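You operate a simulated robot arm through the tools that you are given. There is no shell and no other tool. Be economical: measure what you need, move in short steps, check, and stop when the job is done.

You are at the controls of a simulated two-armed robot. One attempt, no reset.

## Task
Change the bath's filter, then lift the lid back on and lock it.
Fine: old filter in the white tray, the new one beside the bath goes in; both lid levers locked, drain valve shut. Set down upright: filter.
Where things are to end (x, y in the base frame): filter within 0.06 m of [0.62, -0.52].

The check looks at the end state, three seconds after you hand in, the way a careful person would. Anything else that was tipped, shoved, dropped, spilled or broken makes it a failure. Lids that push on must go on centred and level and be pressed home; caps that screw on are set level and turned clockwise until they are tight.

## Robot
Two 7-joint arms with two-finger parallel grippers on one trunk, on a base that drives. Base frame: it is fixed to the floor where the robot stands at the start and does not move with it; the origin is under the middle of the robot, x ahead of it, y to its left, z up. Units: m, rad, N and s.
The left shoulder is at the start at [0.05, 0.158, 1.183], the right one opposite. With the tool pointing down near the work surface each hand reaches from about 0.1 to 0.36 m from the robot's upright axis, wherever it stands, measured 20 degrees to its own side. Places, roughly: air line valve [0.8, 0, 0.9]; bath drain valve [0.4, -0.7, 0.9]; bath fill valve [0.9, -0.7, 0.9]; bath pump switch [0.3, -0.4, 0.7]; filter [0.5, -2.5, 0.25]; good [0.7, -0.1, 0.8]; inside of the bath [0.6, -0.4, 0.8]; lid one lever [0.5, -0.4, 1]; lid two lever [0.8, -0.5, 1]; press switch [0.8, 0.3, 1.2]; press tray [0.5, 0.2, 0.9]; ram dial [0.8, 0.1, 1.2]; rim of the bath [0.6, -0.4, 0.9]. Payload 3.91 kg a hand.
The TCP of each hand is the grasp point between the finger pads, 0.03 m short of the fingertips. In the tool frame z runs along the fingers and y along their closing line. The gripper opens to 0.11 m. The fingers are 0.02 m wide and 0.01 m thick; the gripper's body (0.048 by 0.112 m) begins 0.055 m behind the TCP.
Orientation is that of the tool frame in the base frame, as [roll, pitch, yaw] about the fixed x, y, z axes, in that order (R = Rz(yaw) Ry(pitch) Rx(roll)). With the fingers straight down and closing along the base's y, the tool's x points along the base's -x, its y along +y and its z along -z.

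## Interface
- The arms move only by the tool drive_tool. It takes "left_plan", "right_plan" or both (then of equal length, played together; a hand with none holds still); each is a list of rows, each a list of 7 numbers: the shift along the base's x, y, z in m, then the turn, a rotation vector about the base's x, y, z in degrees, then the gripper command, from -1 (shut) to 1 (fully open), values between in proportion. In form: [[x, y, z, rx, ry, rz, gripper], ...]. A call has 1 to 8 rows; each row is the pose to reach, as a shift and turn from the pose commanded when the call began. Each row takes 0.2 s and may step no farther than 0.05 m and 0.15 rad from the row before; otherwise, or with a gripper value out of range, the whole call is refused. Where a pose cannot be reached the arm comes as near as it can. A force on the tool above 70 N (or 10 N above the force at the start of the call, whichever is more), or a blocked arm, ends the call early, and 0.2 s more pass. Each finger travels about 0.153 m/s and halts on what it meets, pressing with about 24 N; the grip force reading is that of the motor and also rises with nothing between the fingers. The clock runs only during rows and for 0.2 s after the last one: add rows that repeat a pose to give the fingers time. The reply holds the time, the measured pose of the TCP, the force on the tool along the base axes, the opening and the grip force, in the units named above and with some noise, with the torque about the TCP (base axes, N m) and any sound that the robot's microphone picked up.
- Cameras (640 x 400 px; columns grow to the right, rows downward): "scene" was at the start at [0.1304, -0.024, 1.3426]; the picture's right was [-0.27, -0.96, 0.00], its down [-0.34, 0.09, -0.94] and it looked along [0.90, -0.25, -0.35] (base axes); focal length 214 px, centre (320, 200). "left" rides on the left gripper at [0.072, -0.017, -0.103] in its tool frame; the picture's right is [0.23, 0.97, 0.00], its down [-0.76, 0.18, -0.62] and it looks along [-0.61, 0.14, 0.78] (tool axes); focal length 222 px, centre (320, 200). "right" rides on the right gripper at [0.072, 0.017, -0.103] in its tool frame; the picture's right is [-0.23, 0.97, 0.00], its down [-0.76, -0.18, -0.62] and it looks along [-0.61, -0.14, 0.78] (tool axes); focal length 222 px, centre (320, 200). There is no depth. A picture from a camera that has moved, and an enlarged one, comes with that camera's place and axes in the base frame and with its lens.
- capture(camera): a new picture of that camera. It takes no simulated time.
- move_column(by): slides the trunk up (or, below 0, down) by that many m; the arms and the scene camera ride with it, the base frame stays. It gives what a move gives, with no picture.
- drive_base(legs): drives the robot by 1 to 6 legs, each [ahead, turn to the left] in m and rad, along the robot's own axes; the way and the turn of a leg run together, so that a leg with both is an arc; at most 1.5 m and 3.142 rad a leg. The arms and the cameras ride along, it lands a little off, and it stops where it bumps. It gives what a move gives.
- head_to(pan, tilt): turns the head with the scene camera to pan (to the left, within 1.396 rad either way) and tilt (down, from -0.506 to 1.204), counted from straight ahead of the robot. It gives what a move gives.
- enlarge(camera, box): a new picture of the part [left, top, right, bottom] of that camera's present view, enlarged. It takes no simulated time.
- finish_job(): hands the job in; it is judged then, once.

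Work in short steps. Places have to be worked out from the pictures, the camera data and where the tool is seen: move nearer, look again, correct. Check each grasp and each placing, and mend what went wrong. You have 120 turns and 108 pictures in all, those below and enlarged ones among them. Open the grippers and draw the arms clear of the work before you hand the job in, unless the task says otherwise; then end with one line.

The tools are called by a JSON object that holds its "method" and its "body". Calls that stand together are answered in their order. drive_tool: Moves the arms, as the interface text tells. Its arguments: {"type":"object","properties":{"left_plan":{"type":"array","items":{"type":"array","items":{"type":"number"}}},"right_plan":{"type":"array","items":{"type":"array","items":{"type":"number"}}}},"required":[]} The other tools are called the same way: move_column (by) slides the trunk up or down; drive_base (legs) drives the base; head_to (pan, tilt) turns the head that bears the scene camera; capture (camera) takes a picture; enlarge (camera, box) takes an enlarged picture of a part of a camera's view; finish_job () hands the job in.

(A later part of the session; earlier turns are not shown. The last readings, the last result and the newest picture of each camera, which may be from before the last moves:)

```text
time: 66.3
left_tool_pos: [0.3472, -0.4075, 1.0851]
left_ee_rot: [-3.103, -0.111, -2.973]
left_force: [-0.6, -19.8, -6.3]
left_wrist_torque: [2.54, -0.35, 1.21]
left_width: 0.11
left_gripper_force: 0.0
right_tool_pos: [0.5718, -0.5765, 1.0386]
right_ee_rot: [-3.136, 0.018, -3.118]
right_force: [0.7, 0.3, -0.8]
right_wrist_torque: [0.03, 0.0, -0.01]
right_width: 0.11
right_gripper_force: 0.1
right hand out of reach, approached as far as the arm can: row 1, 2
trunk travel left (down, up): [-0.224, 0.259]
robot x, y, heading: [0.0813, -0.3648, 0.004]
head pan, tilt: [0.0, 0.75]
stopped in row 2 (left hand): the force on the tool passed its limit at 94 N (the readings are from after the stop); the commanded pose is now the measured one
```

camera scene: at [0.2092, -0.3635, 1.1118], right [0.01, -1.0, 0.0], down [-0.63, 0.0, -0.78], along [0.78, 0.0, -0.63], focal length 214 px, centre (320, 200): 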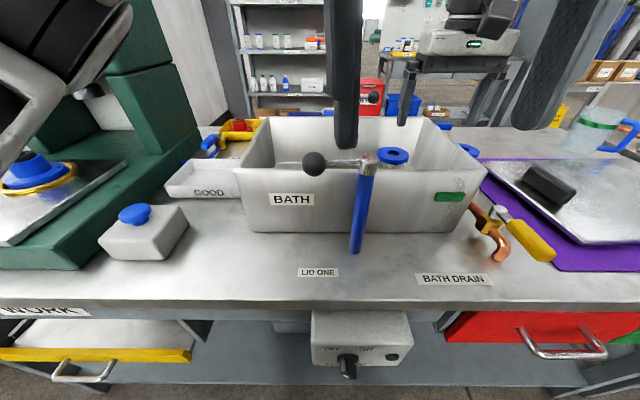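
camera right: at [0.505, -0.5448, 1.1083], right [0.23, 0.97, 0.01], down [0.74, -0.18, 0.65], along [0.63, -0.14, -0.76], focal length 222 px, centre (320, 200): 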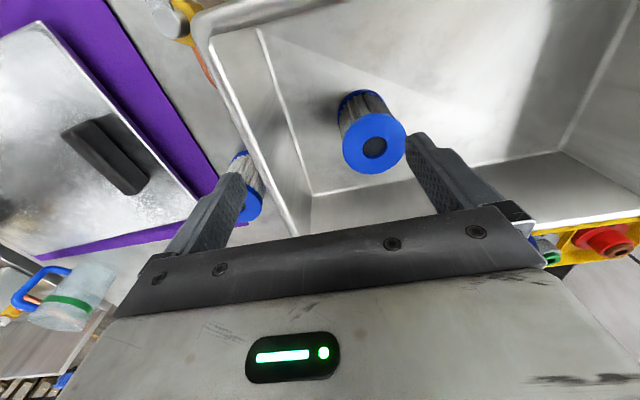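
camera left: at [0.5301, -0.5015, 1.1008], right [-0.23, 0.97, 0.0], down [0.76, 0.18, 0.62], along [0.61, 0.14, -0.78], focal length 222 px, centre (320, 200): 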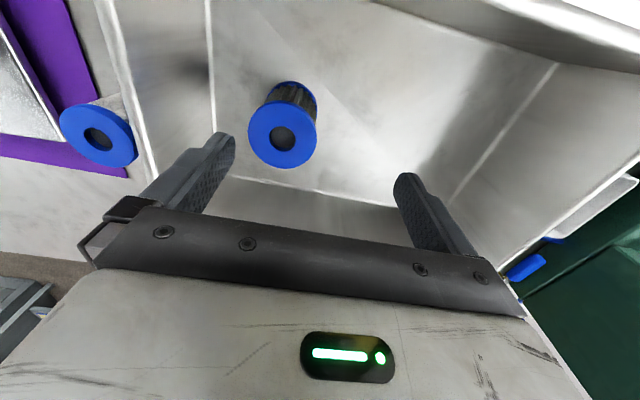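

The left gripper is apparently touching the robot's own head or torso. I move it forward and up first, then sideways.

{"method": "drive_tool", "body": {"left_plan": [[0.03, 0, 0.02, 0, 0, 0, 1], [0.07, 0.0, 0.04, 0, 5, 0, 1], [0.1, 0.0, 0.05, 0, 5, -7, 1], [0.1, 0.04, 0.05, 0, 5, -9, 1], [0.1, 0.08, 0.05, 0, 5, -9, 1], [0.1, 0.12, 0.05, 0, 5, -9, 1], [0.1, 0.15, 0.05, 0, 5, -9, 1], [0.1, 0.15, 0.05, 0, 5, -9, 1]]}}

{"method": "drive_tool", "body": {"right_plan": [[0, 0, 0, 0, 1, 4, 1], [0, 0, 0, 0, 1, 11, 1], [0.01, 0.015, 0, 0, 1, 18, 1], [0.02, 0.03, 0, 0, 1, 25, 1], [0.03, 0.045, 0, 0, 1, 32, 1], [0.049, 0.055, 0, 0, 1, 40, 1], [0.049, 0.055, 0, 0, 1, 40, 1], [0.049, 0.055, 0, 0, 1, 40, 1]]}}

```text
time: 68.1
left_tool_pos: [0.445, -0.2552, 1.1377]
left_ee_rot: [-3.105, -0.197, -3.135]
left_force: [0.2, 0.2, 0.0]
left_wrist_torque: [0.01, 0.01, 0.02]
left_width: 0.1101
left_gripper_force: 0.1
right_tool_pos: [0.5713, -0.5757, 1.0404]
right_ee_rot: [-3.137, 0.02, -3.118]
right_force: [0.2, -0.1, 0.1]
right_wrist_torque: [0.0, -0.02, 0.05]
right_width: 0.1099
right_gripper_force: 0.1
trunk travel left (down, up): [-0.224, 0.259]
robot x, y, heading: [0.0835, -0.3684, 0.002]
head pan, tilt: [0.0, 0.75]
```

```text
time: 69.9
left_tool_pos: [0.4444, -0.2565, 1.138]
left_ee_rot: [-3.105, -0.196, -3.139]
left_force: [-0.5, -0.4, 0.7]
left_wrist_torque: [0.03, 0.01, -0.02]
left_width: 0.1101
left_gripper_force: 0.0
right_tool_pos: [0.5532, -0.552, 1.0295]
right_ee_rot: [3.141, 0.004, -2.419]
right_force: [1.1, 0.5, 0.3]
right_wrist_torque: [-0.01, -0.01, 0.0]
right_width: 0.11
right_gripper_force: 0.1
right hand out of reach, approached as far as the arm can: row 3, 4, 5, 6, 7, 8
trunk travel left (down, up): [-0.224, 0.259]
robot x, y, heading: [0.08, -0.3616, 0.001]
head pan, tilt: [0.0, 0.75]
```

Yawing that way shortened the reach; I try yawing the other way, and level the left hand.

{"method": "drive_tool", "body": {"left_plan": [[0, 0, 0.0, 0, -5, 0, 1], [0, 0.0, 0.0, 0, -10, 0, 1], [0, 0, 0, 0, -11, 0, 1], [0, 0, 0, 0, -11, 0, 1], [0, 0, 0, 0, -11, 0, 1], [0, 0, 0, 0, -11, 0, 1], [0, 0, 0, 0, -11, 0, 1], [0, 0, 0, 0, -11, 0, 1]], "right_plan": [[0, 0, 0, 0, 0, -8, 1], [0, 0, 0, 0, 0, -16, 1], [0, 0, 0, 0, 0, -24, 1], [0, 0, 0, 0, 0, -32, 1], [0, 0, 0, 0, 0, -40, 1], [0.02, 0.01, 0, 0, 0, -48, 1], [0.04, 0.02, 0, 0, 0, -56, 1], [0.067, 0.032, 0, 0, 0, -64, 1]]}}

{"method": "drive_tool", "body": {"right_plan": [[0, 0, 0, 0, 0, -8, 1], [0.02, 0.01, 0, 0, 0, -16, 1], [0.03, 0.02, 0, 0, 0, -24, 1], [0.03, 0.02, 0, 0, 0, -24, 1]]}}

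```text
time: 71.7
left_tool_pos: [0.4448, -0.257, 1.138]
left_ee_rot: [-3.106, -0.001, -3.138]
left_force: [-0.3, -0.7, 0.4]
left_wrist_torque: [0.02, -0.07, 0.02]
left_width: 0.1099
left_gripper_force: 0.1
right_tool_pos: [0.5945, -0.6094, 1.0302]
right_ee_rot: [3.137, 0.004, 2.743]
right_force: [0.3, 0.5, -0.1]
right_wrist_torque: [0.02, 0.01, 0.0]
right_width: 0.1102
right_gripper_force: 0.0
right hand out of reach, approached as far as the arm can: row 6, 7, 8
trunk travel left (down, up): [-0.224, 0.259]
robot x, y, heading: [0.0791, -0.3674, -0.001]
head pan, tilt: [0.0, 0.75]
```

```text
time: 72.7
left_tool_pos: [0.4452, -0.2572, 1.138]
left_ee_rot: [-3.103, -0.002, -3.137]
left_force: [0.4, 0.5, 0.4]
left_wrist_torque: [-0.02, -0.03, 0.02]
left_width: 0.1099
left_gripper_force: 0.0
right_tool_pos: [0.5949, -0.6058, 1.0269]
right_ee_rot: [-3.14, 0.003, 2.327]
right_force: [-0.2, -0.5, -0.4]
right_wrist_torque: [0.02, 0.0, -0.03]
right_width: 0.11
right_gripper_force: 0.1
right hand out of reach, approached as far as the arm can: row 2, 3, 4
trunk travel left (down, up): [-0.224, 0.259]
robot x, y, heading: [0.0845, -0.366, 0.001]
head pan, tilt: [0.0, 0.75]
```

The right arm's configuration limits its inward reach, while the left arm reached further across the centre. I'll tuck the right arm and shift the robot right to y≈−0.5, so the left arm has the old filter straight ahead.

{"method": "drive_tool", "body": {"right_plan": [[-0.04, -0.02, 0.03, 0, 0, 8, 1], [-0.08, -0.04, 0.06, 0, 0, 16, 1], [-0.12, -0.06, 0.08, 0, 0, 24, 1], [-0.16, -0.09, 0.08, 0, 0, 32, 1], [-0.2, -0.12, 0.08, 0, 0, 40, 1], [-0.23, -0.14, 0.08, 0, 0, 47, 1], [-0.23, -0.14, 0.08, 0, 0, 47, 1]]}}

{"method": "drive_base", "body": {"legs": [[-0.25, 0], [0, -0.6], [0.24, 0], [0, 0.6], [0.04, 0]]}}

```text
refused: row 1 steps farther than a row can; nothing moved
```

```text
time: 79.7
left_tool_pos: [0.4252, -0.3809, 1.1373]
left_ee_rot: [-3.107, -0.003, -3.118]
left_force: [-0.3, 0.8, -0.4]
left_wrist_torque: [-0.01, -0.02, 0.0]
left_width: 0.1101
left_gripper_force: 0.0
right_tool_pos: [0.5829, -0.7294, 1.0272]
right_ee_rot: [-3.141, 0.004, 2.347]
right_force: [0.0, 0.2, -0.1]
right_wrist_torque: [0.0, -0.01, 0.01]
right_width: 0.1103
right_gripper_force: 0.0
trunk travel left (down, up): [-0.224, 0.259]
robot x, y, heading: [0.0616, -0.5011, 0.019]
head pan, tilt: [0.0, 0.75]
```

The drive is fine. Now I tuck the right arm with smaller steps and nudge the base.

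{"method": "drive_tool", "body": {"right_plan": [[-0.03, -0.01, 0.02, 0, 0, 7, 1], [-0.06, -0.02, 0.04, 0, 0, 14, 1], [-0.1, -0.03, 0.06, 0, 0, 21, 1], [-0.14, -0.05, 0.07, 0, 0, 28, 1], [-0.18, -0.07, 0.08, 0, 0, 35, 1], [-0.22, -0.09, 0.08, 0, 0, 42, 1], [-0.24, -0.1, 0.08, 0, 0, 46, 1]]}}

{"method": "drive_base", "body": {"legs": [[0.018, -0.015]]}}

{"method": "drive_tool", "body": {"left_plan": [[0.04, -0.02, 0, 0, 0, 0, 1], [0.08, -0.045, 0, 0, 0, 0, 1], [0.115, -0.07, -0.01, 0, 0, 0, 1], [0.145, -0.1, -0.03, 0, 0, 0, 1], [0.165, -0.125, -0.06, 0, 0, 0, 1], [0.177, -0.139, -0.09, 0, 0, 0, 1], [0.177, -0.139, -0.11, 0, 0, 0, 1], [0.177, -0.139, -0.13, 0, 0, 0, 1]]}}

{"method": "capture", "body": {"camera": "left"}}

```text
time: 81.3
left_tool_pos: [0.4255, -0.382, 1.1381]
left_ee_rot: [-3.106, -0.005, -3.117]
left_force: [-0.6, -0.2, 0.8]
left_wrist_torque: [0.02, 0.01, -0.02]
left_width: 0.1101
left_gripper_force: 0.1
right_tool_pos: [0.3428, -0.83, 1.1074]
right_ee_rot: [3.141, 0.004, -3.128]
right_force: [0.9, -0.1, -0.3]
right_wrist_torque: [0.01, -0.02, 0.02]
right_width: 0.11
right_gripper_force: 0.0
trunk travel left (down, up): [-0.224, 0.259]
robot x, y, heading: [0.0662, -0.4951, 0.022]
head pan, tilt: [0.0, 0.75]
```

```text
time: 82.3
left_tool_pos: [0.4453, -0.3882, 1.1374]
left_ee_rot: [-3.104, -0.004, -3.133]
left_force: [-1.2, 0.6, 0.5]
left_wrist_torque: [0.01, 0.02, 0.01]
left_width: 0.1103
left_gripper_force: 0.0
right_tool_pos: [0.3547, -0.8346, 1.1063]
right_ee_rot: [3.14, 0.002, 3.136]
right_force: [0.5, -0.1, 0.0]
right_wrist_torque: [-0.01, -0.01, -0.01]
right_width: 0.1097
right_gripper_force: 0.1
trunk travel left (down, up): [-0.224, 0.259]
robot x, y, heading: [0.087, -0.5017, 0.0]
head pan, tilt: [0.0, 0.75]
stopped in leg 1: the robot was blocked; the commanded pose is now the measured one
```

```text
time: 84.1
left_tool_pos: [0.6216, -0.5231, 1.0077]
left_ee_rot: [-3.105, -0.005, -3.133]
left_force: [0.4, 0.5, 0.2]
left_wrist_torque: [-0.01, -0.04, -0.04]
left_width: 0.1102
left_gripper_force: 0.0
left hand out of reach, approached as far as the arm can: row 4, 5, 6, 7
right_tool_pos: [0.3558, -0.835, 1.1061]
right_ee_rot: [3.14, 0.002, 3.136]
right_force: [0.8, 0.9, 0.1]
right_wrist_torque: [-0.01, 0.0, 0.01]
right_width: 0.1103
right_gripper_force: 0.0
trunk travel left (down, up): [-0.224, 0.259]
robot x, y, heading: [0.0859, -0.4957, -0.0]
head pan, tilt: [0.0, 0.75]
```

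```text
75 pictures are left
camera left: at [0.5492, -0.5386, 1.1113], right [-0.24, 0.97, -0.03], down [0.76, 0.21, 0.61], along [0.6, 0.12, -0.79], focal length 222 px, centre (320, 200)
```

left: 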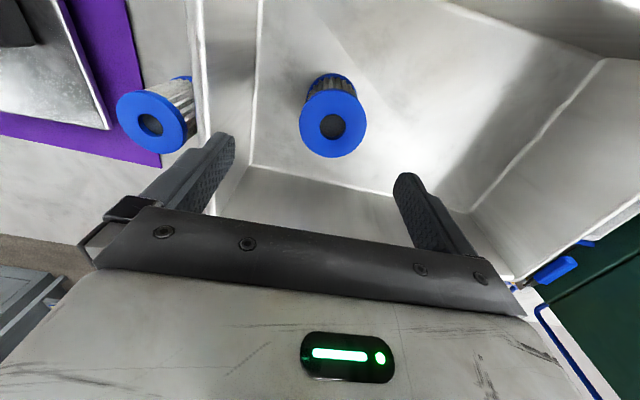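

The left hand is right above the old filter, which I compute at (0.621,−0.515). I level the roll and go down to z≈0.868, then look before closing.

{"method": "drive_tool", "body": {"left_plan": [[0, 0.006, -0.035, 2, 0, 0, 1], [0, 0.006, -0.075, 2, 0, 0, 1], [0, 0.006, -0.11, 2, 0, 0, 1], [0, 0.006, -0.135, 2, 0, 0, 1], [0, 0.006, -0.14, 2, 0, 0, 1]]}}

{"method": "capture", "body": {"camera": "left"}}

{"method": "capture", "body": {"camera": "scene"}}

```text
time: 85.3
left_tool_pos: [0.6217, -0.5205, 0.8668]
left_ee_rot: [-3.138, -0.003, -3.134]
left_force: [-0.4, -0.2, 0.0]
left_wrist_torque: [0.01, -0.02, 0.05]
left_width: 0.1101
left_gripper_force: 0.1
right_tool_pos: [0.3558, -0.8341, 1.1068]
right_ee_rot: [3.14, 0.003, 3.137]
right_force: [-0.4, -0.2, -0.3]
right_wrist_torque: [-0.01, -0.02, 0.0]
right_width: 0.1099
right_gripper_force: 0.1
trunk travel left (down, up): [-0.224, 0.259]
robot x, y, heading: [0.0849, -0.5025, 0.004]
head pan, tilt: [0.0, 0.75]
```

```text
74 pictures are left
camera left: at [0.5502, -0.5391, 0.9706], right [-0.24, 0.97, 0.0], down [0.76, 0.19, 0.62], along [0.6, 0.15, -0.78], focal length 222 px, centre (320, 200)
```

left: 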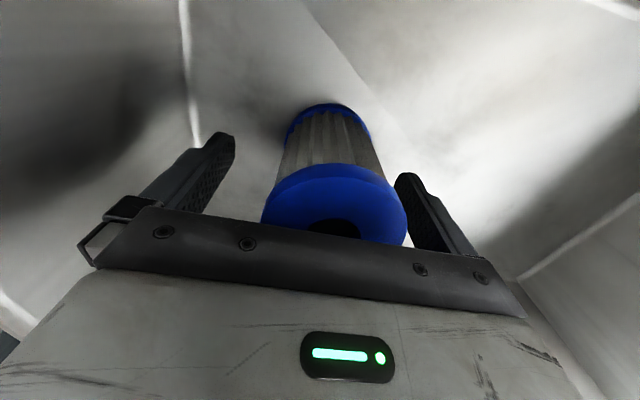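

```text
73 pictures are left
camera scene: at [0.2064, -0.4965, 1.1061], right [0.0, -1.0, 0.0], down [-0.68, 0.0, -0.73], along [0.73, 0.0, -0.68], focal length 214 px, centre (320, 200)
```

scene: 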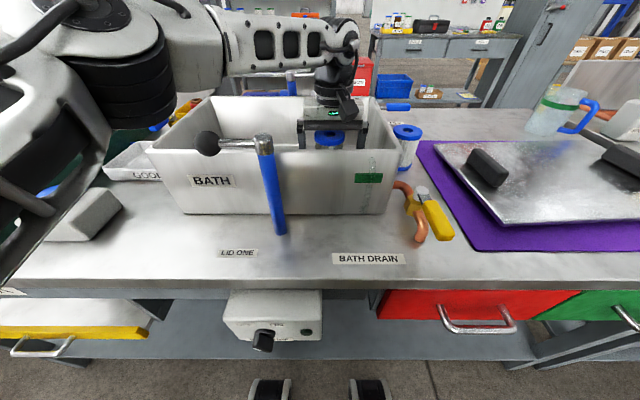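

The filter is between the fingers. I close on it.

{"method": "drive_tool", "body": {"left_plan": [[0, 0.005, 0, 0, 0, 0, 0.2], [0, 0.005, 0, 0, 0, 0, -0.5], [0, 0.005, 0, 0, 0, 0, -1], [0, 0.005, 0, 0, 0, 0, -1]]}}

{"method": "drive_tool", "body": {"left_plan": [[0, 0, 0.02, 0, 0, 0, -1], [0, 0, 0.05, 0, 0, 0, -1], [0, 0, 0.09, 0, 0, 0, -1], [0, 0, 0.13, 0, 0, 0, -1], [0, 0, 0.165, 0, 0, 0, -1], [0, 0, 0.165, 0, 0, 0, -1]]}}

{"method": "capture", "body": {"camera": "scene"}}

{"method": "capture", "body": {"camera": "left"}}

```text
time: 86.3
left_tool_pos: [0.6222, -0.5158, 0.8675]
left_ee_rot: [-3.14, -0.003, -3.133]
left_force: [-0.5, 1.0, 0.8]
left_wrist_torque: [0.05, -0.02, 0.02]
left_width: 0.0629
left_gripper_force: 24.4
right_tool_pos: [0.3534, -0.8347, 1.106]
right_ee_rot: [3.14, 0.004, 3.138]
right_force: [-0.5, -0.3, -0.5]
right_wrist_torque: [0.01, 0.0, -0.01]
right_width: 0.1101
right_gripper_force: 0.1
trunk travel left (down, up): [-0.224, 0.259]
robot x, y, heading: [0.0831, -0.5008, 0.006]
head pan, tilt: [0.0, 0.75]
```

```text
time: 87.7
left_tool_pos: [0.6126, -0.5116, 1.0296]
left_ee_rot: [-3.139, -0.006, -3.133]
left_force: [-0.1, -0.5, -0.1]
left_wrist_torque: [-0.01, -0.03, -0.01]
left_width: 0.063
left_gripper_force: 23.9
left hand out of reach, approached as far as the arm can: row 5, 6
right_tool_pos: [0.3555, -0.8332, 1.1065]
right_ee_rot: [3.14, 0.004, 3.137]
right_force: [0.4, -0.9, -0.2]
right_wrist_torque: [-0.01, -0.02, 0.03]
right_width: 0.11
right_gripper_force: 0.0
trunk travel left (down, up): [-0.224, 0.259]
robot x, y, heading: [0.083, -0.4982, 0.0]
head pan, tilt: [0.0, 0.75]
```

```text
72 pictures are left
camera scene: at [0.2063, -0.4967, 1.1061], right [0.0, -1.0, 0.0], down [-0.68, 0.0, -0.73], along [0.73, 0.0, -0.68], focal length 214 px, centre (320, 200)
```

scene: 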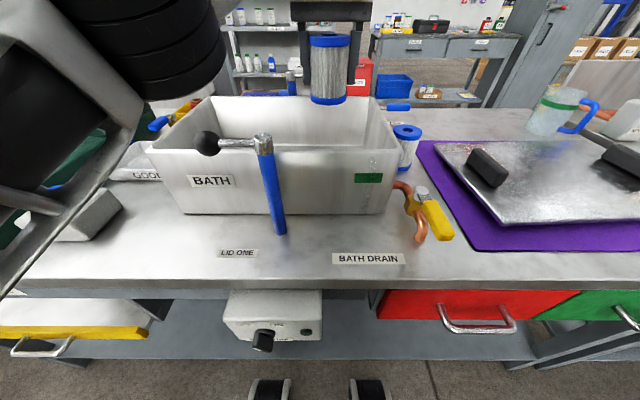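

```text
71 pictures are left
camera left: at [0.5407, -0.5296, 1.1331], right [-0.23, 0.97, 0.0], down [0.76, 0.18, 0.62], along [0.6, 0.15, -0.79], focal length 222 px, centre (320, 200)
```

left: 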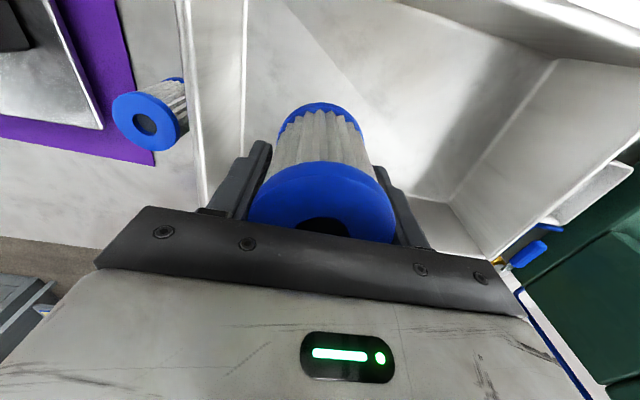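

The old filter is held and out of the bath. I raise it a bit, then drive: back off, angle right and reverse so as to move left, then go forward again, keeping clear of the press.

{"method": "drive_tool", "body": {"left_plan": [[-0.02, 0, 0.02, 0, 0, 0, -1], [-0.05, 0, 0.05, 0, 0, 0, -1], [-0.05, 0, 0.07, 0, 0, 0, -1], [-0.05, 0, 0.07, 0, 0, 0, -1]]}}

{"method": "drive_base", "body": {"legs": [[-0.05, 0], [0, -0.5], [-0.43, 0], [0, 0.5], [0.3, 0]]}}

{"method": "head_to", "body": {"pan": 0.25, "tilt": 0.6}}

{"method": "capture", "body": {"camera": "scene"}}

```text
time: 88.7
left_tool_pos: [0.5632, -0.5106, 1.1008]
left_ee_rot: [-3.141, -0.003, -3.133]
left_force: [0.1, 0.2, -0.8]
left_wrist_torque: [0.01, -0.03, -0.03]
left_width: 0.0632
left_gripper_force: 23.8
right_tool_pos: [0.3549, -0.8346, 1.1062]
right_ee_rot: [3.14, 0.004, 3.136]
right_force: [-1.0, -0.3, 0.2]
right_wrist_torque: [-0.01, -0.02, -0.01]
right_width: 0.1099
right_gripper_force: 0.0
trunk travel left (down, up): [-0.224, 0.259]
robot x, y, heading: [0.0817, -0.4952, 0.003]
head pan, tilt: [0.0, 0.75]
```

```text
time: 96.3
left_tool_pos: [0.4261, -0.3034, 1.1011]
left_ee_rot: [-3.142, -0.004, -3.13]
left_force: [0.1, 0.2, -1.2]
left_wrist_torque: [-0.05, 0.03, 0.02]
left_width: 0.0634
left_gripper_force: 23.3
right_tool_pos: [0.2181, -0.6268, 1.1062]
right_ee_rot: [3.14, 0.001, 3.141]
right_force: [0.2, 0.3, -0.1]
right_wrist_torque: [0.0, 0.0, 0.03]
right_width: 0.11
right_gripper_force: 0.1
trunk travel left (down, up): [-0.224, 0.259]
robot x, y, heading: [-0.0543, -0.2941, 0.005]
head pan, tilt: [0.0, 0.75]
```

```text
time: 97.1
left_tool_pos: [0.4257, -0.3032, 1.1004]
left_ee_rot: [-3.139, -0.004, -3.13]
left_force: [-0.6, -0.6, -0.4]
left_wrist_torque: [-0.02, 0.01, 0.03]
left_width: 0.063
left_gripper_force: 23.9
right_tool_pos: [0.2194, -0.6274, 1.1073]
right_ee_rot: [3.14, 0.003, 3.139]
right_force: [0.5, -0.1, 0.1]
right_wrist_torque: [-0.03, 0.0, 0.0]
right_width: 0.11
right_gripper_force: 0.0
trunk travel left (down, up): [-0.224, 0.259]
robot x, y, heading: [-0.0575, -0.2905, 0.006]
head pan, tilt: [0.25, 0.6]
```

```text
70 pictures are left
camera scene: at [0.0727, -0.2683, 1.119], right [0.25, -0.97, 0.0], down [-0.55, -0.14, -0.82], along [0.8, 0.21, -0.57], focal length 214 px, centre (320, 200)
```

scene: 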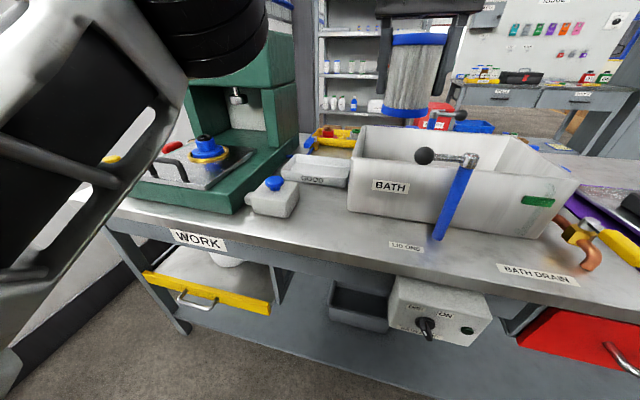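

Before placing, I check the white object visible under the WORK bench behind the yellow drawer front, in case it is the white tray.

{"method": "enlarge", "body": {"camera": "scene", "box": [120, 130, 420, 340]}}

```text
1.90 times, centred on (270, 235) of scene
camera zoom: at [0.0727, -0.2683, 1.119], right [0.25, -0.97, 0.0], down [-0.55, -0.14, -0.82], along [0.8, 0.21, -0.57], focal length 408 px, centre (415, 133)
```

zoom: 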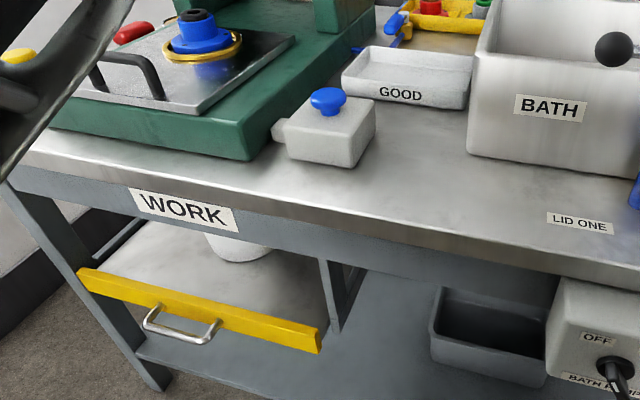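

The tray marked GOOD is the white one; I compute its centre as (0.645,−0.11). I drive up to the bench and swing the filter over the tray.

{"method": "drive_base", "body": {"legs": [[0.13, 0]]}}

{"method": "drive_tool", "body": {"left_plan": [[0, 0.045, 0, 0, 0, 0, -1], [0, 0.09, 0, 0, 0, 0, -1], [0, 0.135, 0, 0, 0, 0, -1], [0.01, 0.175, -0.01, 0, 0, 0, -1], [0.03, 0.2, -0.03, 0, 0, 0, -1], [0.06, 0.2, -0.06, 0, 0, 0, -1], [0.09, 0.2, -0.09, 0, 0, 0, -1], [0.09, 0.2, -0.1, 0, 0, 0, -1]]}}

{"method": "capture", "body": {"camera": "scene"}}

{"method": "capture", "body": {"camera": "left"}}

```text
time: 98.4
left_tool_pos: [0.5555, -0.3024, 1.1007]
left_ee_rot: [-3.141, -0.004, -3.131]
left_force: [0.3, -0.5, 0.1]
left_wrist_torque: [0.06, 0.01, 0.0]
left_width: 0.0628
left_gripper_force: 24.3
right_tool_pos: [0.3471, -0.6265, 1.1068]
right_ee_rot: [3.141, 0.003, 3.137]
right_force: [0.2, 1.2, 0.0]
right_wrist_torque: [-0.01, 0.0, -0.01]
right_width: 0.1096
right_gripper_force: 0.0
trunk travel left (down, up): [-0.224, 0.259]
robot x, y, heading: [0.0726, -0.2897, 0.006]
head pan, tilt: [0.25, 0.6]
```

```text
time: 100.2
left_tool_pos: [0.6441, -0.1032, 1.0004]
left_ee_rot: [-3.14, -0.003, -3.131]
left_force: [0.6, 0.0, -0.5]
left_wrist_torque: [0.0, 0.01, -0.01]
left_width: 0.0633
left_gripper_force: 24.3
right_tool_pos: [0.3474, -0.627, 1.1071]
right_ee_rot: [3.141, 0.002, 3.139]
right_force: [-0.7, 0.0, 0.2]
right_wrist_torque: [0.01, 0.0, 0.01]
right_width: 0.1103
right_gripper_force: 0.0
trunk travel left (down, up): [-0.224, 0.259]
robot x, y, heading: [0.076, -0.2905, 0.01]
head pan, tilt: [0.25, 0.6]
```

```text
68 pictures are left
camera scene: at [0.202, -0.2673, 1.119], right [0.25, -0.97, 0.0], down [-0.55, -0.14, -0.82], along [0.8, 0.21, -0.57], focal length 214 px, centre (320, 200)
```

scene: 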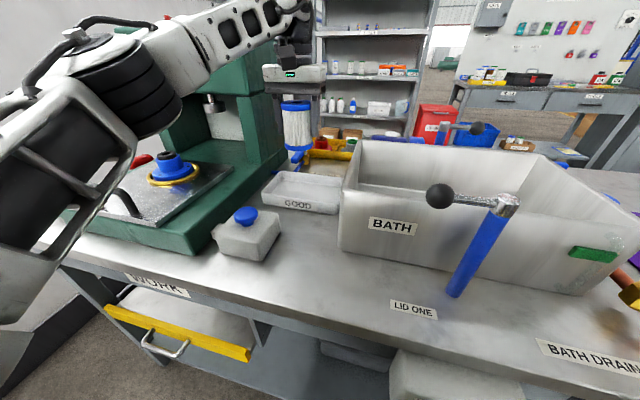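

```text
67 pictures are left
camera left: at [0.5725, -0.122, 1.1026], right [-0.24, 0.97, 0.0], down [0.76, 0.19, 0.62], along [0.6, 0.15, -0.78], focal length 222 px, centre (320, 200)
```

left: 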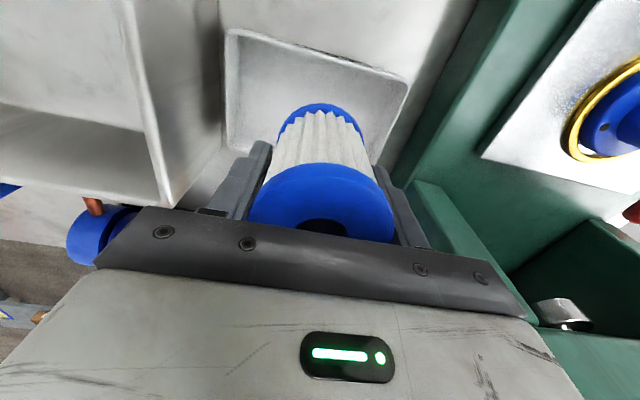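

The filter hangs over the tray, but slightly too near its front edge. I shift +0.016 in x and lower until it nearly touches.

{"method": "drive_tool", "body": {"left_plan": [[0.01, -0.002, -0.02, 0, 0, 0, -1], [0.016, -0.002, -0.05, 0, 0, 0, -1], [0.016, -0.002, -0.08, 0, 0, 0, -1], [0.016, -0.002, -0.105, 0, 0, 0, -1], [0.016, -0.002, -0.12, 0, 0, 0, -1], [0.016, -0.002, -0.128, 0, 0, 0, -1], [0.016, -0.002, -0.128, 0, 0, 0, -1]]}}

{"method": "enlarge", "body": {"camera": "scene", "box": [240, 70, 400, 230]}}

```text
time: 101.8
left_tool_pos: [0.661, -0.1054, 0.873]
left_ee_rot: [-3.139, -0.004, -3.131]
left_force: [0.2, -0.3, -0.7]
left_wrist_torque: [0.02, 0.03, -0.04]
left_width: 0.0632
left_gripper_force: 24.0
right_tool_pos: [0.3473, -0.6257, 1.106]
right_ee_rot: [3.14, 0.003, 3.138]
right_force: [0.3, 0.6, -0.4]
right_wrist_torque: [-0.01, -0.01, 0.02]
right_width: 0.1101
right_gripper_force: 0.0
trunk travel left (down, up): [-0.224, 0.259]
robot x, y, heading: [0.0754, -0.2891, 0.004]
head pan, tilt: [0.25, 0.6]
```

```text
2.50 times, centred on (320, 150) of scene
camera zoom: at [0.2019, -0.2674, 1.119], right [0.25, -0.97, 0.0], down [-0.55, -0.14, -0.83], along [0.8, 0.21, -0.56], focal length 536 px, centre (320, 325)
```

zoom: 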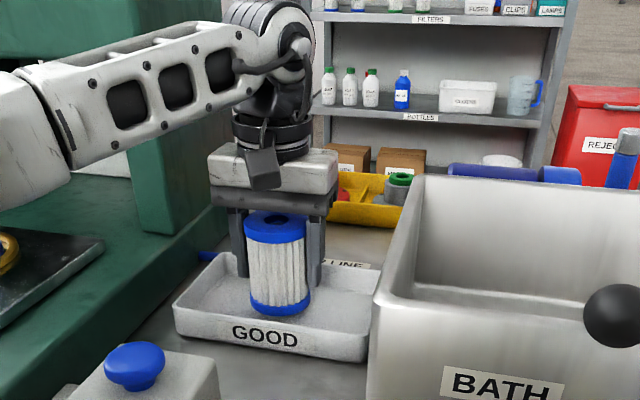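

It is inside the tray, just off its floor. I lower in millimetre steps to feel for contact.

{"method": "drive_tool", "body": {"left_plan": [[0, 0, -0.002, 0, 0, 0, -1], [0, 0, -0.004, 0, 0, 0, -1], [0, 0, -0.006, 0, 0, 0, -1], [0, 0, -0.006, 0, 0, 0, -1]]}}

```text
time: 102.8
left_tool_pos: [0.662, -0.1036, 0.8672]
left_ee_rot: [3.141, -0.003, -3.13]
left_force: [0.8, 0.1, -1.3]
left_wrist_torque: [-0.03, 0.03, 0.02]
left_width: 0.063
left_gripper_force: 23.7
right_tool_pos: [0.3481, -0.6267, 1.1066]
right_ee_rot: [3.141, 0.003, 3.139]
right_force: [-0.7, 0.1, -0.1]
right_wrist_torque: [-0.03, -0.02, 0.01]
right_width: 0.1101
right_gripper_force: 0.0
trunk travel left (down, up): [-0.224, 0.259]
robot x, y, heading: [0.0735, -0.2885, 0.003]
head pan, tilt: [0.25, 0.6]
```

{"method": "drive_tool", "body": {"left_plan": [[0, 0, -0.003, 0, 0, 0, -1], [0, 0, -0.005, 0, 0, 0, -1], [0, 0, -0.005, 0, 0, 0, -1]]}}

```text
time: 103.6
left_tool_pos: [0.6603, -0.1041, 0.8613]
left_ee_rot: [-3.14, -0.004, -3.133]
left_force: [-1.0, 0.0, -0.7]
left_wrist_torque: [0.0, -0.02, 0.01]
left_width: 0.063
left_gripper_force: 24.1
right_tool_pos: [0.3488, -0.6269, 1.1068]
right_ee_rot: [3.141, 0.004, 3.14]
right_force: [1.0, 0.1, -0.4]
right_wrist_torque: [0.0, -0.05, 0.02]
right_width: 0.11
right_gripper_force: 0.0
trunk travel left (down, up): [-0.224, 0.259]
robot x, y, heading: [0.0738, -0.2913, 0.003]
head pan, tilt: [0.25, 0.6]
```

No contact yet at TCP z=0.861; I continue in small steps.

{"method": "drive_tool", "body": {"left_plan": [[0, 0, -0.003, 0, 0, 0, -1], [0, 0, -0.006, 0, 0, 0, -1], [0, 0, -0.006, 0, 0, 0, -1]]}}

{"method": "enlarge", "body": {"camera": "scene", "box": [270, 110, 350, 170]}}

```text
time: 104.4
left_tool_pos: [0.6601, -0.105, 0.8583]
left_ee_rot: [-3.139, 0.003, -3.131]
left_force: [2.1, 3.8, 17.8]
left_wrist_torque: [0.36, 0.19, -0.07]
left_width: 0.0631
left_gripper_force: 23.9
right_tool_pos: [0.3473, -0.6279, 1.1062]
right_ee_rot: [3.141, 0.005, 3.139]
right_force: [0.4, 0.0, -0.3]
right_wrist_torque: [0.01, 0.01, 0.02]
right_width: 0.1102
right_gripper_force: 0.1
trunk travel left (down, up): [-0.224, 0.259]
robot x, y, heading: [0.0753, -0.2922, 0.002]
head pan, tilt: [0.25, 0.6]
```

```text
6.67 times, centred on (310, 140) of scene
camera zoom: at [0.2007, -0.2678, 1.1195], right [0.25, -0.97, 0.0], down [-0.55, -0.14, -0.83], along [0.8, 0.21, -0.56], focal length 1430 px, centre (387, 600)
```

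zoom: 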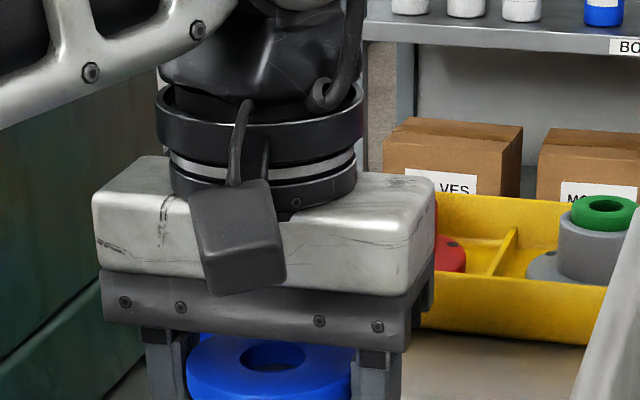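

Contact felt (17.8 N) at z≈0.858. I open and rise clear.

{"method": "drive_tool", "body": {"left_plan": [[0, 0, 0.002, 0, 0, 0, -0.3], [0, 0, 0.002, 0, 0, 0, 0.5], [0, 0, 0.002, 0, 0, 0, 1], [0, 0, 0.002, 0, 0, 0, 1], [0, 0, 0.04, 0, 0, 0, 1], [0, 0, 0.08, 0, 0, 0, 1], [0, 0, 0.12, 0, 0, 0, 1], [0, 0, 0.16, 0, 0, 0, 1]]}}

{"method": "enlarge", "body": {"camera": "scene", "box": [240, 70, 400, 230]}}

{"method": "capture", "body": {"camera": "left"}}

```text
time: 106.2
left_tool_pos: [0.6607, -0.103, 1.015]
left_ee_rot: [-3.14, -0.004, -3.13]
left_force: [0.8, 0.4, -0.3]
left_wrist_torque: [-0.02, -0.01, 0.02]
left_width: 0.1101
left_gripper_force: 0.0
right_tool_pos: [0.3474, -0.6274, 1.1074]
right_ee_rot: [3.141, 0.002, 3.139]
right_force: [0.1, 0.1, -0.2]
right_wrist_torque: [0.03, 0.01, 0.0]
right_width: 0.1097
right_gripper_force: 0.0
trunk travel left (down, up): [-0.224, 0.259]
robot x, y, heading: [0.0769, -0.2891, 0.002]
head pan, tilt: [0.25, 0.6]
```

```text
2.50 times, centred on (320, 150) of scene
camera zoom: at [0.2016, -0.2678, 1.119], right [0.25, -0.97, 0.0], down [-0.55, -0.14, -0.83], along [0.8, 0.21, -0.56], focal length 536 px, centre (320, 325)
```

zoom: 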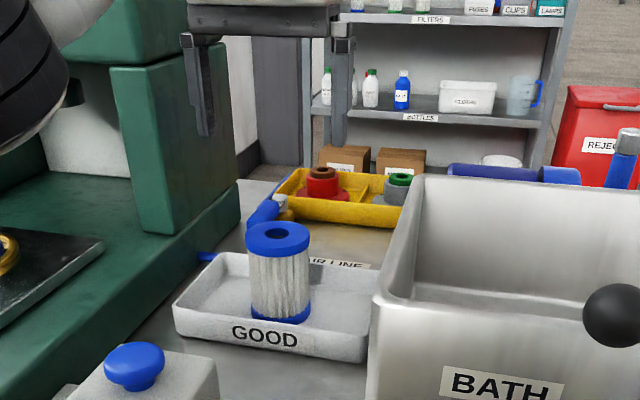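

```text
63 pictures are left
camera left: at [0.588, -0.1233, 1.1184], right [-0.24, 0.97, 0.0], down [0.76, 0.19, 0.62], along [0.6, 0.15, -0.78], focal length 222 px, centre (320, 200)
```

left: 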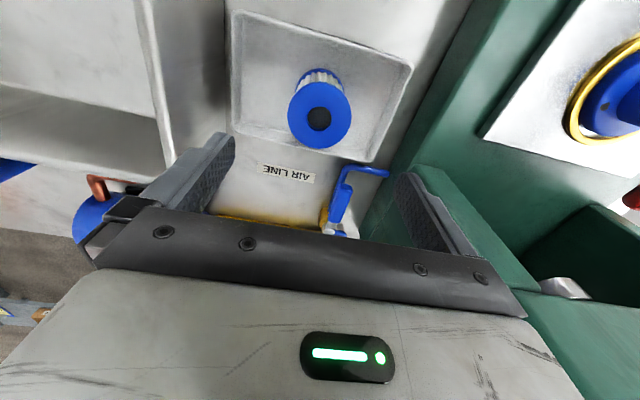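

The old filter stands upright in the tray. I draw the left hand back and drive right to y≈−0.8, from where the left arm should reach both the new filter and its place in the bath.

{"method": "drive_tool", "body": {"left_plan": [[-0.02, -0.02, 0.04, 0, 0, 0, 1], [-0.05, -0.05, 0.06, 0, 0, 0, 1], [-0.08, -0.085, 0.08, 0, 0, 0, 1], [-0.11, -0.12, 0.09, 0, 0, 0, 1], [-0.13, -0.16, 0.1, 0, 0, 0, 1], [-0.14, -0.19, 0.1, 0, 0, 0, 1]]}}

{"method": "drive_base", "body": {"legs": [[-0.45, 0], [0, -0.9], [0.65, 0], [0, 0.9], [0.05, 0]]}}

{"method": "head_to", "body": {"pan": 0.1, "tilt": 0.65}}

{"method": "capture", "body": {"camera": "scene"}}

```text
refused: row 3 steps farther than a row can; nothing moved
```

```text
time: 117.2
left_tool_pos: [0.6678, -0.6091, 1.0155]
left_ee_rot: [-3.141, -0.003, -3.135]
left_force: [-0.2, 0.4, 0.3]
left_wrist_torque: [-0.01, -0.03, 0.01]
left_width: 0.1098
left_gripper_force: 0.1
right_tool_pos: [0.3517, -1.1289, 1.1077]
right_ee_rot: [3.139, 0.004, 3.133]
right_force: [-0.6, -0.2, 0.1]
right_wrist_torque: [-0.01, -0.03, 0.01]
right_width: 0.1099
right_gripper_force: 0.0
trunk travel left (down, up): [-0.224, 0.259]
robot x, y, heading: [0.0827, -0.7936, 0.001]
head pan, tilt: [0.25, 0.6]
```

```text
time: 117.9
left_tool_pos: [0.6691, -0.6086, 1.0141]
left_ee_rot: [3.141, -0.003, -3.133]
left_force: [0.2, -0.2, 0.5]
left_wrist_torque: [-0.04, 0.02, 0.0]
left_width: 0.1098
left_gripper_force: 0.0
right_tool_pos: [0.3527, -1.1283, 1.1061]
right_ee_rot: [3.14, 0.002, 3.134]
right_force: [0.3, -0.7, 0.1]
right_wrist_torque: [0.0, -0.02, -0.03]
right_width: 0.1098
right_gripper_force: 0.0
trunk travel left (down, up): [-0.224, 0.259]
robot x, y, heading: [0.0838, -0.7901, 0.002]
head pan, tilt: [0.099, 0.649]
```

```text
62 pictures are left
camera scene: at [0.2097, -0.7829, 1.1147], right [0.1, -0.99, 0.0], down [-0.6, -0.06, -0.8], along [0.79, 0.08, -0.6], focal length 214 px, centre (320, 200)
```

scene: 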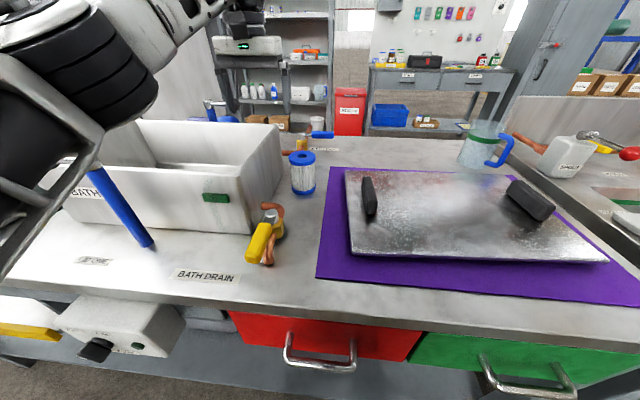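

The robot stands at (0.083,−0.79) and the new filter is at about (0.66,−0.694). I move the left hand over it while yawing 90°, so the fingers close along x, away from the bath wall.

{"method": "drive_tool", "body": {"left_plan": [[0, -0.015, 0.01, 0, 0, 8, 1], [0, -0.03, 0.02, 0, 0, 16, 1], [0, -0.045, 0.02, 0, 0, 24, 1], [-0.005, -0.06, 0.02, 0, 0, 32, 1], [-0.009, -0.075, 0.02, 0, 0, 40, 1], [-0.009, -0.085, 0.02, 0, 0, 48, 1], [-0.009, -0.085, 0.02, 0, 0, 56, 1], [-0.009, -0.085, 0.02, 0, 0, 64, 1]]}}

{"method": "drive_tool", "body": {"left_plan": [[0, 0, 0, 0, 0, 8, 1], [0, 0, 0, 0, 0, 16, 1], [0, 0, 0, 0, 0, 24, 1], [0, 0, 0, 0, 0, 26, 1], [0, 0, 0, 0, 0, 26, 1]]}}

{"method": "capture", "body": {"camera": "left"}}

```text
time: 119.7
left_tool_pos: [0.6541, -0.6927, 1.0339]
left_ee_rot: [-3.137, -0.003, -2.016]
left_force: [-0.3, 0.4, 0.3]
left_wrist_torque: [0.02, 0.0, 0.01]
left_width: 0.11
left_gripper_force: 0.2
left hand out of reach, approached as far as the arm can: row 2, 3, 4, 5, 6, 7, 8
right_tool_pos: [0.3544, -1.1291, 1.1062]
right_ee_rot: [3.138, 0.001, 3.133]
right_force: [-0.6, -0.3, -0.3]
right_wrist_torque: [-0.01, -0.02, 0.0]
right_width: 0.1101
right_gripper_force: 0.1
trunk travel left (down, up): [-0.224, 0.259]
robot x, y, heading: [0.0816, -0.7926, 0.008]
head pan, tilt: [0.099, 0.649]
```

```text
time: 120.9
left_tool_pos: [0.6525, -0.6907, 1.0338]
left_ee_rot: [-3.14, -0.004, -1.564]
left_force: [0.3, 0.0, 0.2]
left_wrist_torque: [0.03, -0.05, -0.01]
left_width: 0.1102
left_gripper_force: 0.2
right_tool_pos: [0.3523, -1.1294, 1.1065]
right_ee_rot: [3.139, 0.005, 3.135]
right_force: [-0.4, 0.9, -0.4]
right_wrist_torque: [0.03, -0.01, -0.01]
right_width: 0.1102
right_gripper_force: 0.1
trunk travel left (down, up): [-0.224, 0.259]
robot x, y, heading: [0.085, -0.7914, -0.005]
head pan, tilt: [0.099, 0.649]
```

```text
61 pictures are left
camera left: at [0.67, -0.7644, 1.1369], right [-0.97, -0.23, 0.0], down [-0.18, 0.76, 0.62], along [-0.14, 0.6, -0.78], focal length 222 px, centre (320, 200)
```

left: 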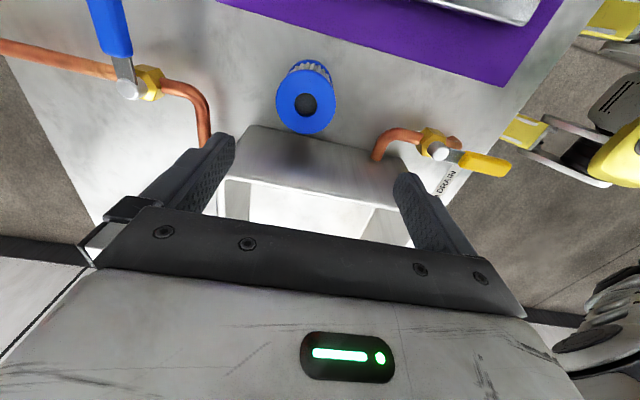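

This gives a clear view: the fill valve's lever is across its pipe (shut) and the drain's lever lies along its pipe (open). The new filter computes to about (0.669,−0.703). I go down over it.

{"method": "drive_tool", "body": {"left_plan": [[0.006, -0.006, -0.03, 0, 0, 0, 1], [0.012, -0.011, -0.06, 0, 0, 0, 1], [0.016, -0.011, -0.085, 0, 0, 0, 1], [0.016, -0.011, -0.09, 0, 0, 0, 1]]}}

{"method": "capture", "body": {"camera": "left"}}

```text
time: 121.9
left_tool_pos: [0.6679, -0.701, 0.9433]
left_ee_rot: [-3.14, -0.004, -1.566]
left_force: [0.0, -0.1, 0.7]
left_wrist_torque: [-0.01, 0.01, -0.01]
left_width: 0.1102
left_gripper_force: 0.1
right_tool_pos: [0.3534, -1.1289, 1.1064]
right_ee_rot: [3.14, 0.002, 3.133]
right_force: [0.5, 1.1, -0.2]
right_wrist_torque: [-0.02, 0.02, -0.02]
right_width: 0.1099
right_gripper_force: 0.1
trunk travel left (down, up): [-0.224, 0.259]
robot x, y, heading: [0.0788, -0.7913, -0.002]
head pan, tilt: [0.099, 0.649]
```

```text
60 pictures are left
camera left: at [0.6853, -0.7753, 1.0469], right [-0.97, -0.23, 0.0], down [-0.18, 0.76, 0.62], along [-0.14, 0.6, -0.78], focal length 222 px, centre (320, 200)
```

left: 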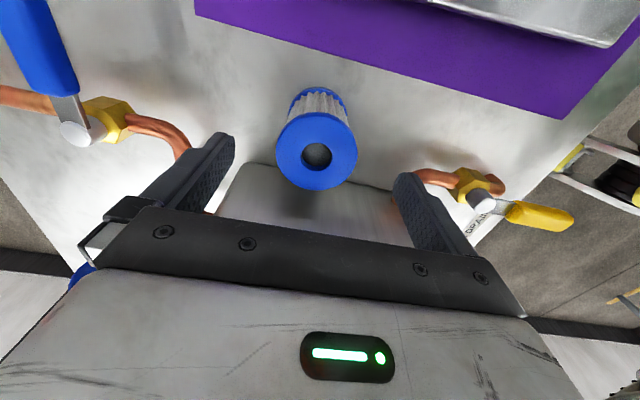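

Aligned at about (0.670,−0.70), with pipes clear of both fingers. I go down and close.

{"method": "drive_tool", "body": {"left_plan": [[0.002, 0.001, -0.04, 0, 0, 0, 1], [0.002, 0.001, -0.075, 0, 0, 0, 1], [0.002, 0.001, -0.088, 0, 0, 0, 1], [0.002, 0.001, -0.088, 0, 0, 0, 0.2], [0.002, 0.001, -0.088, 0, 0, 0, -0.5], [0.002, 0.001, -0.088, 0, 0, 0, -1], [0.002, 0.001, -0.088, 0, 0, 0, -1]]}}

{"method": "drive_tool", "body": {"left_plan": [[0, 0, 0.02, 0, 0, 0, -1], [0, 0, 0.05, 0, 0, 0, -1], [0, 0, 0.09, 0, 0, 0, -1], [-0.01, 0, 0.13, 0, 0, 0, -1], [-0.025, 0, 0.16, 0, 0, 0, -1], [-0.025, 0, 0.17, 0, 0, 0, -1]]}}

{"method": "capture", "body": {"camera": "scene"}}

```text
time: 123.5
left_tool_pos: [0.6726, -0.7014, 0.8557]
left_ee_rot: [-3.14, -0.003, -1.564]
left_force: [-0.8, -0.8, 0.6]
left_wrist_torque: [-0.03, -0.01, 0.01]
left_width: 0.0621
left_gripper_force: 24.1
right_tool_pos: [0.3525, -1.1291, 1.1065]
right_ee_rot: [3.139, 0.005, 3.133]
right_force: [-0.1, -0.8, -0.3]
right_wrist_torque: [0.02, 0.0, -0.03]
right_width: 0.1099
right_gripper_force: 0.2
trunk travel left (down, up): [-0.224, 0.259]
robot x, y, heading: [0.0821, -0.7908, 0.004]
head pan, tilt: [0.099, 0.649]
```

```text
time: 124.9
left_tool_pos: [0.6452, -0.6999, 1.0257]
left_ee_rot: [-3.14, -0.002, -1.565]
left_force: [0.4, 0.8, -0.5]
left_wrist_torque: [-0.04, -0.04, 0.0]
left_width: 0.0622
left_gripper_force: 24.3
right_tool_pos: [0.3528, -1.13, 1.1077]
right_ee_rot: [3.14, 0.003, 3.134]
right_force: [0.5, -0.3, 0.3]
right_wrist_torque: [0.03, -0.04, -0.02]
right_width: 0.1099
right_gripper_force: 0.0
trunk travel left (down, up): [-0.224, 0.259]
robot x, y, heading: [0.0844, -0.7944, 0.004]
head pan, tilt: [0.099, 0.649]
```

```text
59 pictures are left
camera scene: at [0.2097, -0.783, 1.1147], right [0.1, -0.99, 0.0], down [-0.6, -0.06, -0.8], along [0.79, 0.08, -0.6], focal length 214 px, centre (320, 200)
```

scene: 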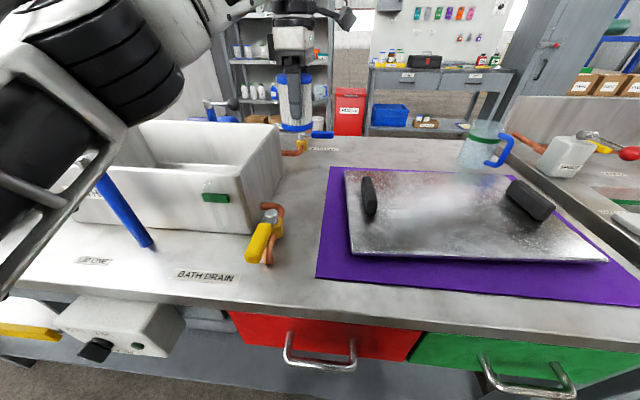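

The new filter is held. I carry it over the rim to above (0.62,−0.52).

{"method": "drive_tool", "body": {"left_plan": [[-0.005, 0.04, 0.005, 0, 0, 0, -1], [-0.01, 0.08, 0.01, 0, 0, 0, -1], [-0.015, 0.12, 0.01, 0, 0, 0, -1], [-0.02, 0.155, 0.01, 0, 0, 0, -1], [-0.025, 0.18, 0.005, 0, 0, 0, -1], [-0.025, 0.18, -0.03, 0, 0, 0, -1], [-0.025, 0.18, -0.06, 0, 0, 0, -1]]}}

{"method": "capture", "body": {"camera": "left"}}

```text
time: 126.5
left_tool_pos: [0.6223, -0.522, 0.9653]
left_ee_rot: [-3.136, -0.004, -1.567]
left_force: [0.2, -0.3, 0.1]
left_wrist_torque: [0.0, 0.03, -0.01]
left_width: 0.062
left_gripper_force: 24.3
right_tool_pos: [0.3528, -1.1279, 1.1069]
right_ee_rot: [3.14, 0.003, 3.132]
right_force: [0.0, -0.3, -0.3]
right_wrist_torque: [0.01, -0.01, 0.02]
right_width: 0.1098
right_gripper_force: 0.1
trunk travel left (down, up): [-0.224, 0.259]
robot x, y, heading: [0.0833, -0.7921, -0.001]
head pan, tilt: [0.099, 0.649]
```

```text
58 pictures are left
camera left: at [0.6396, -0.5954, 1.069], right [-0.97, -0.23, 0.0], down [-0.18, 0.76, 0.62], along [-0.14, 0.6, -0.78], focal length 222 px, centre (320, 200)
```

left: 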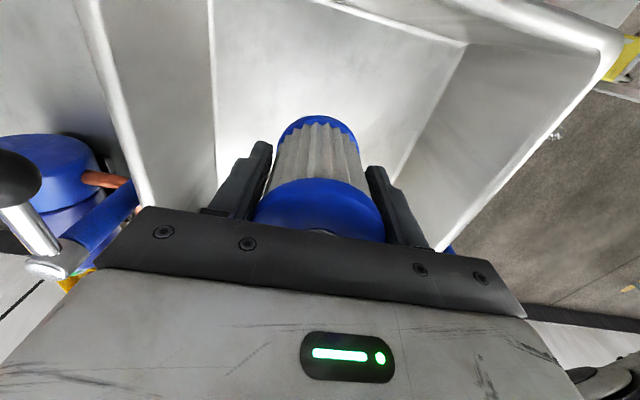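

Over the seat in the bath. I lower it gently to the floor (contact expected near z≈0.868).

{"method": "drive_tool", "body": {"left_plan": [[0, 0.001, -0.04, 0, 0, 0, -1], [-0.001, 0.001, -0.075, 0, 0, 0, -1], [-0.002, 0.001, -0.09, 0, 0, 0, -1], [-0.002, 0.001, -0.094, 0, 0, 0, -1], [-0.002, 0.001, -0.097, 0, 0, 0, -1], [-0.002, 0.001, -0.097, 0, 0, 0, -1]]}}

```text
time: 127.9
left_tool_pos: [0.6191, -0.521, 0.8759]
left_ee_rot: [-3.127, -0.003, -1.565]
left_force: [-0.5, 0.0, -1.2]
left_wrist_torque: [-0.03, -0.01, 0.04]
left_width: 0.0621
left_gripper_force: 24.2
right_tool_pos: [0.3512, -1.131, 1.1063]
right_ee_rot: [3.14, 0.004, 3.133]
right_force: [0.5, -0.2, 0.3]
right_wrist_torque: [-0.02, -0.03, 0.01]
right_width: 0.1101
right_gripper_force: 0.1
trunk travel left (down, up): [-0.224, 0.259]
robot x, y, heading: [0.0823, -0.7896, -0.002]
head pan, tilt: [0.099, 0.649]
```

The hand is 8 mm higher than commanded, with no tool force; I check whether an arm link is touching something.

{"method": "capture", "body": {"camera": "scene"}}

{"method": "head_to", "body": {"pan": 0.6, "tilt": 0.55}}

{"method": "capture", "body": {"camera": "scene"}}

```text
57 pictures are left
camera scene: at [0.2083, -0.7844, 1.1157], right [0.1, -0.99, 0.0], down [-0.6, -0.06, -0.8], along [0.79, 0.08, -0.6], focal length 214 px, centre (320, 200)
```

scene: 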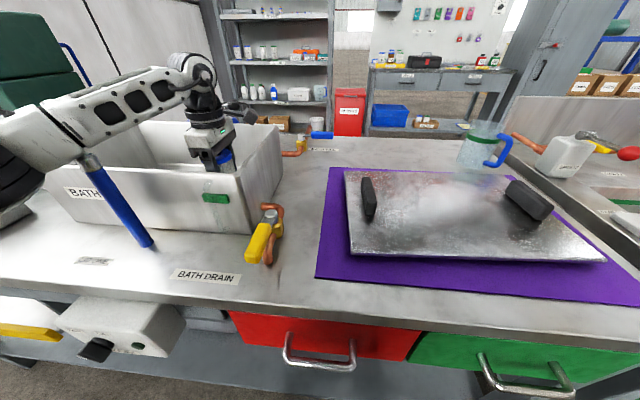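

```text
time: 128.8
left_tool_pos: [0.6175, -0.5222, 0.8768]
left_ee_rot: [-3.128, -0.002, -1.565]
left_force: [-0.1, -0.3, -0.9]
left_wrist_torque: [-0.02, 0.01, -0.02]
left_width: 0.062
left_gripper_force: 24.0
right_tool_pos: [0.3507, -1.1314, 1.1069]
right_ee_rot: [3.137, 0.008, 3.134]
right_force: [-0.2, -0.3, 0.2]
right_wrist_torque: [-0.03, -0.02, 0.04]
right_width: 0.1101
right_gripper_force: 0.1
trunk travel left (down, up): [-0.224, 0.259]
robot x, y, heading: [0.0828, -0.7953, 0.002]
head pan, tilt: [0.6, 0.55]
```

```text
56 pictures are left
camera scene: at [0.1946, -0.7427, 1.124], right [0.57, -0.82, 0.0], down [-0.43, -0.29, -0.85], along [0.7, 0.48, -0.52], focal length 214 px, centre (320, 200)
```

scene: 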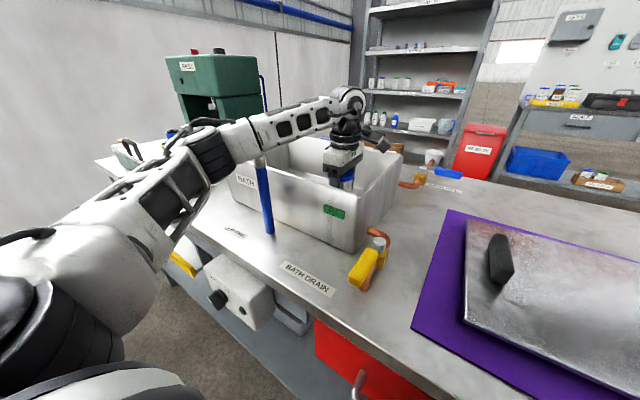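

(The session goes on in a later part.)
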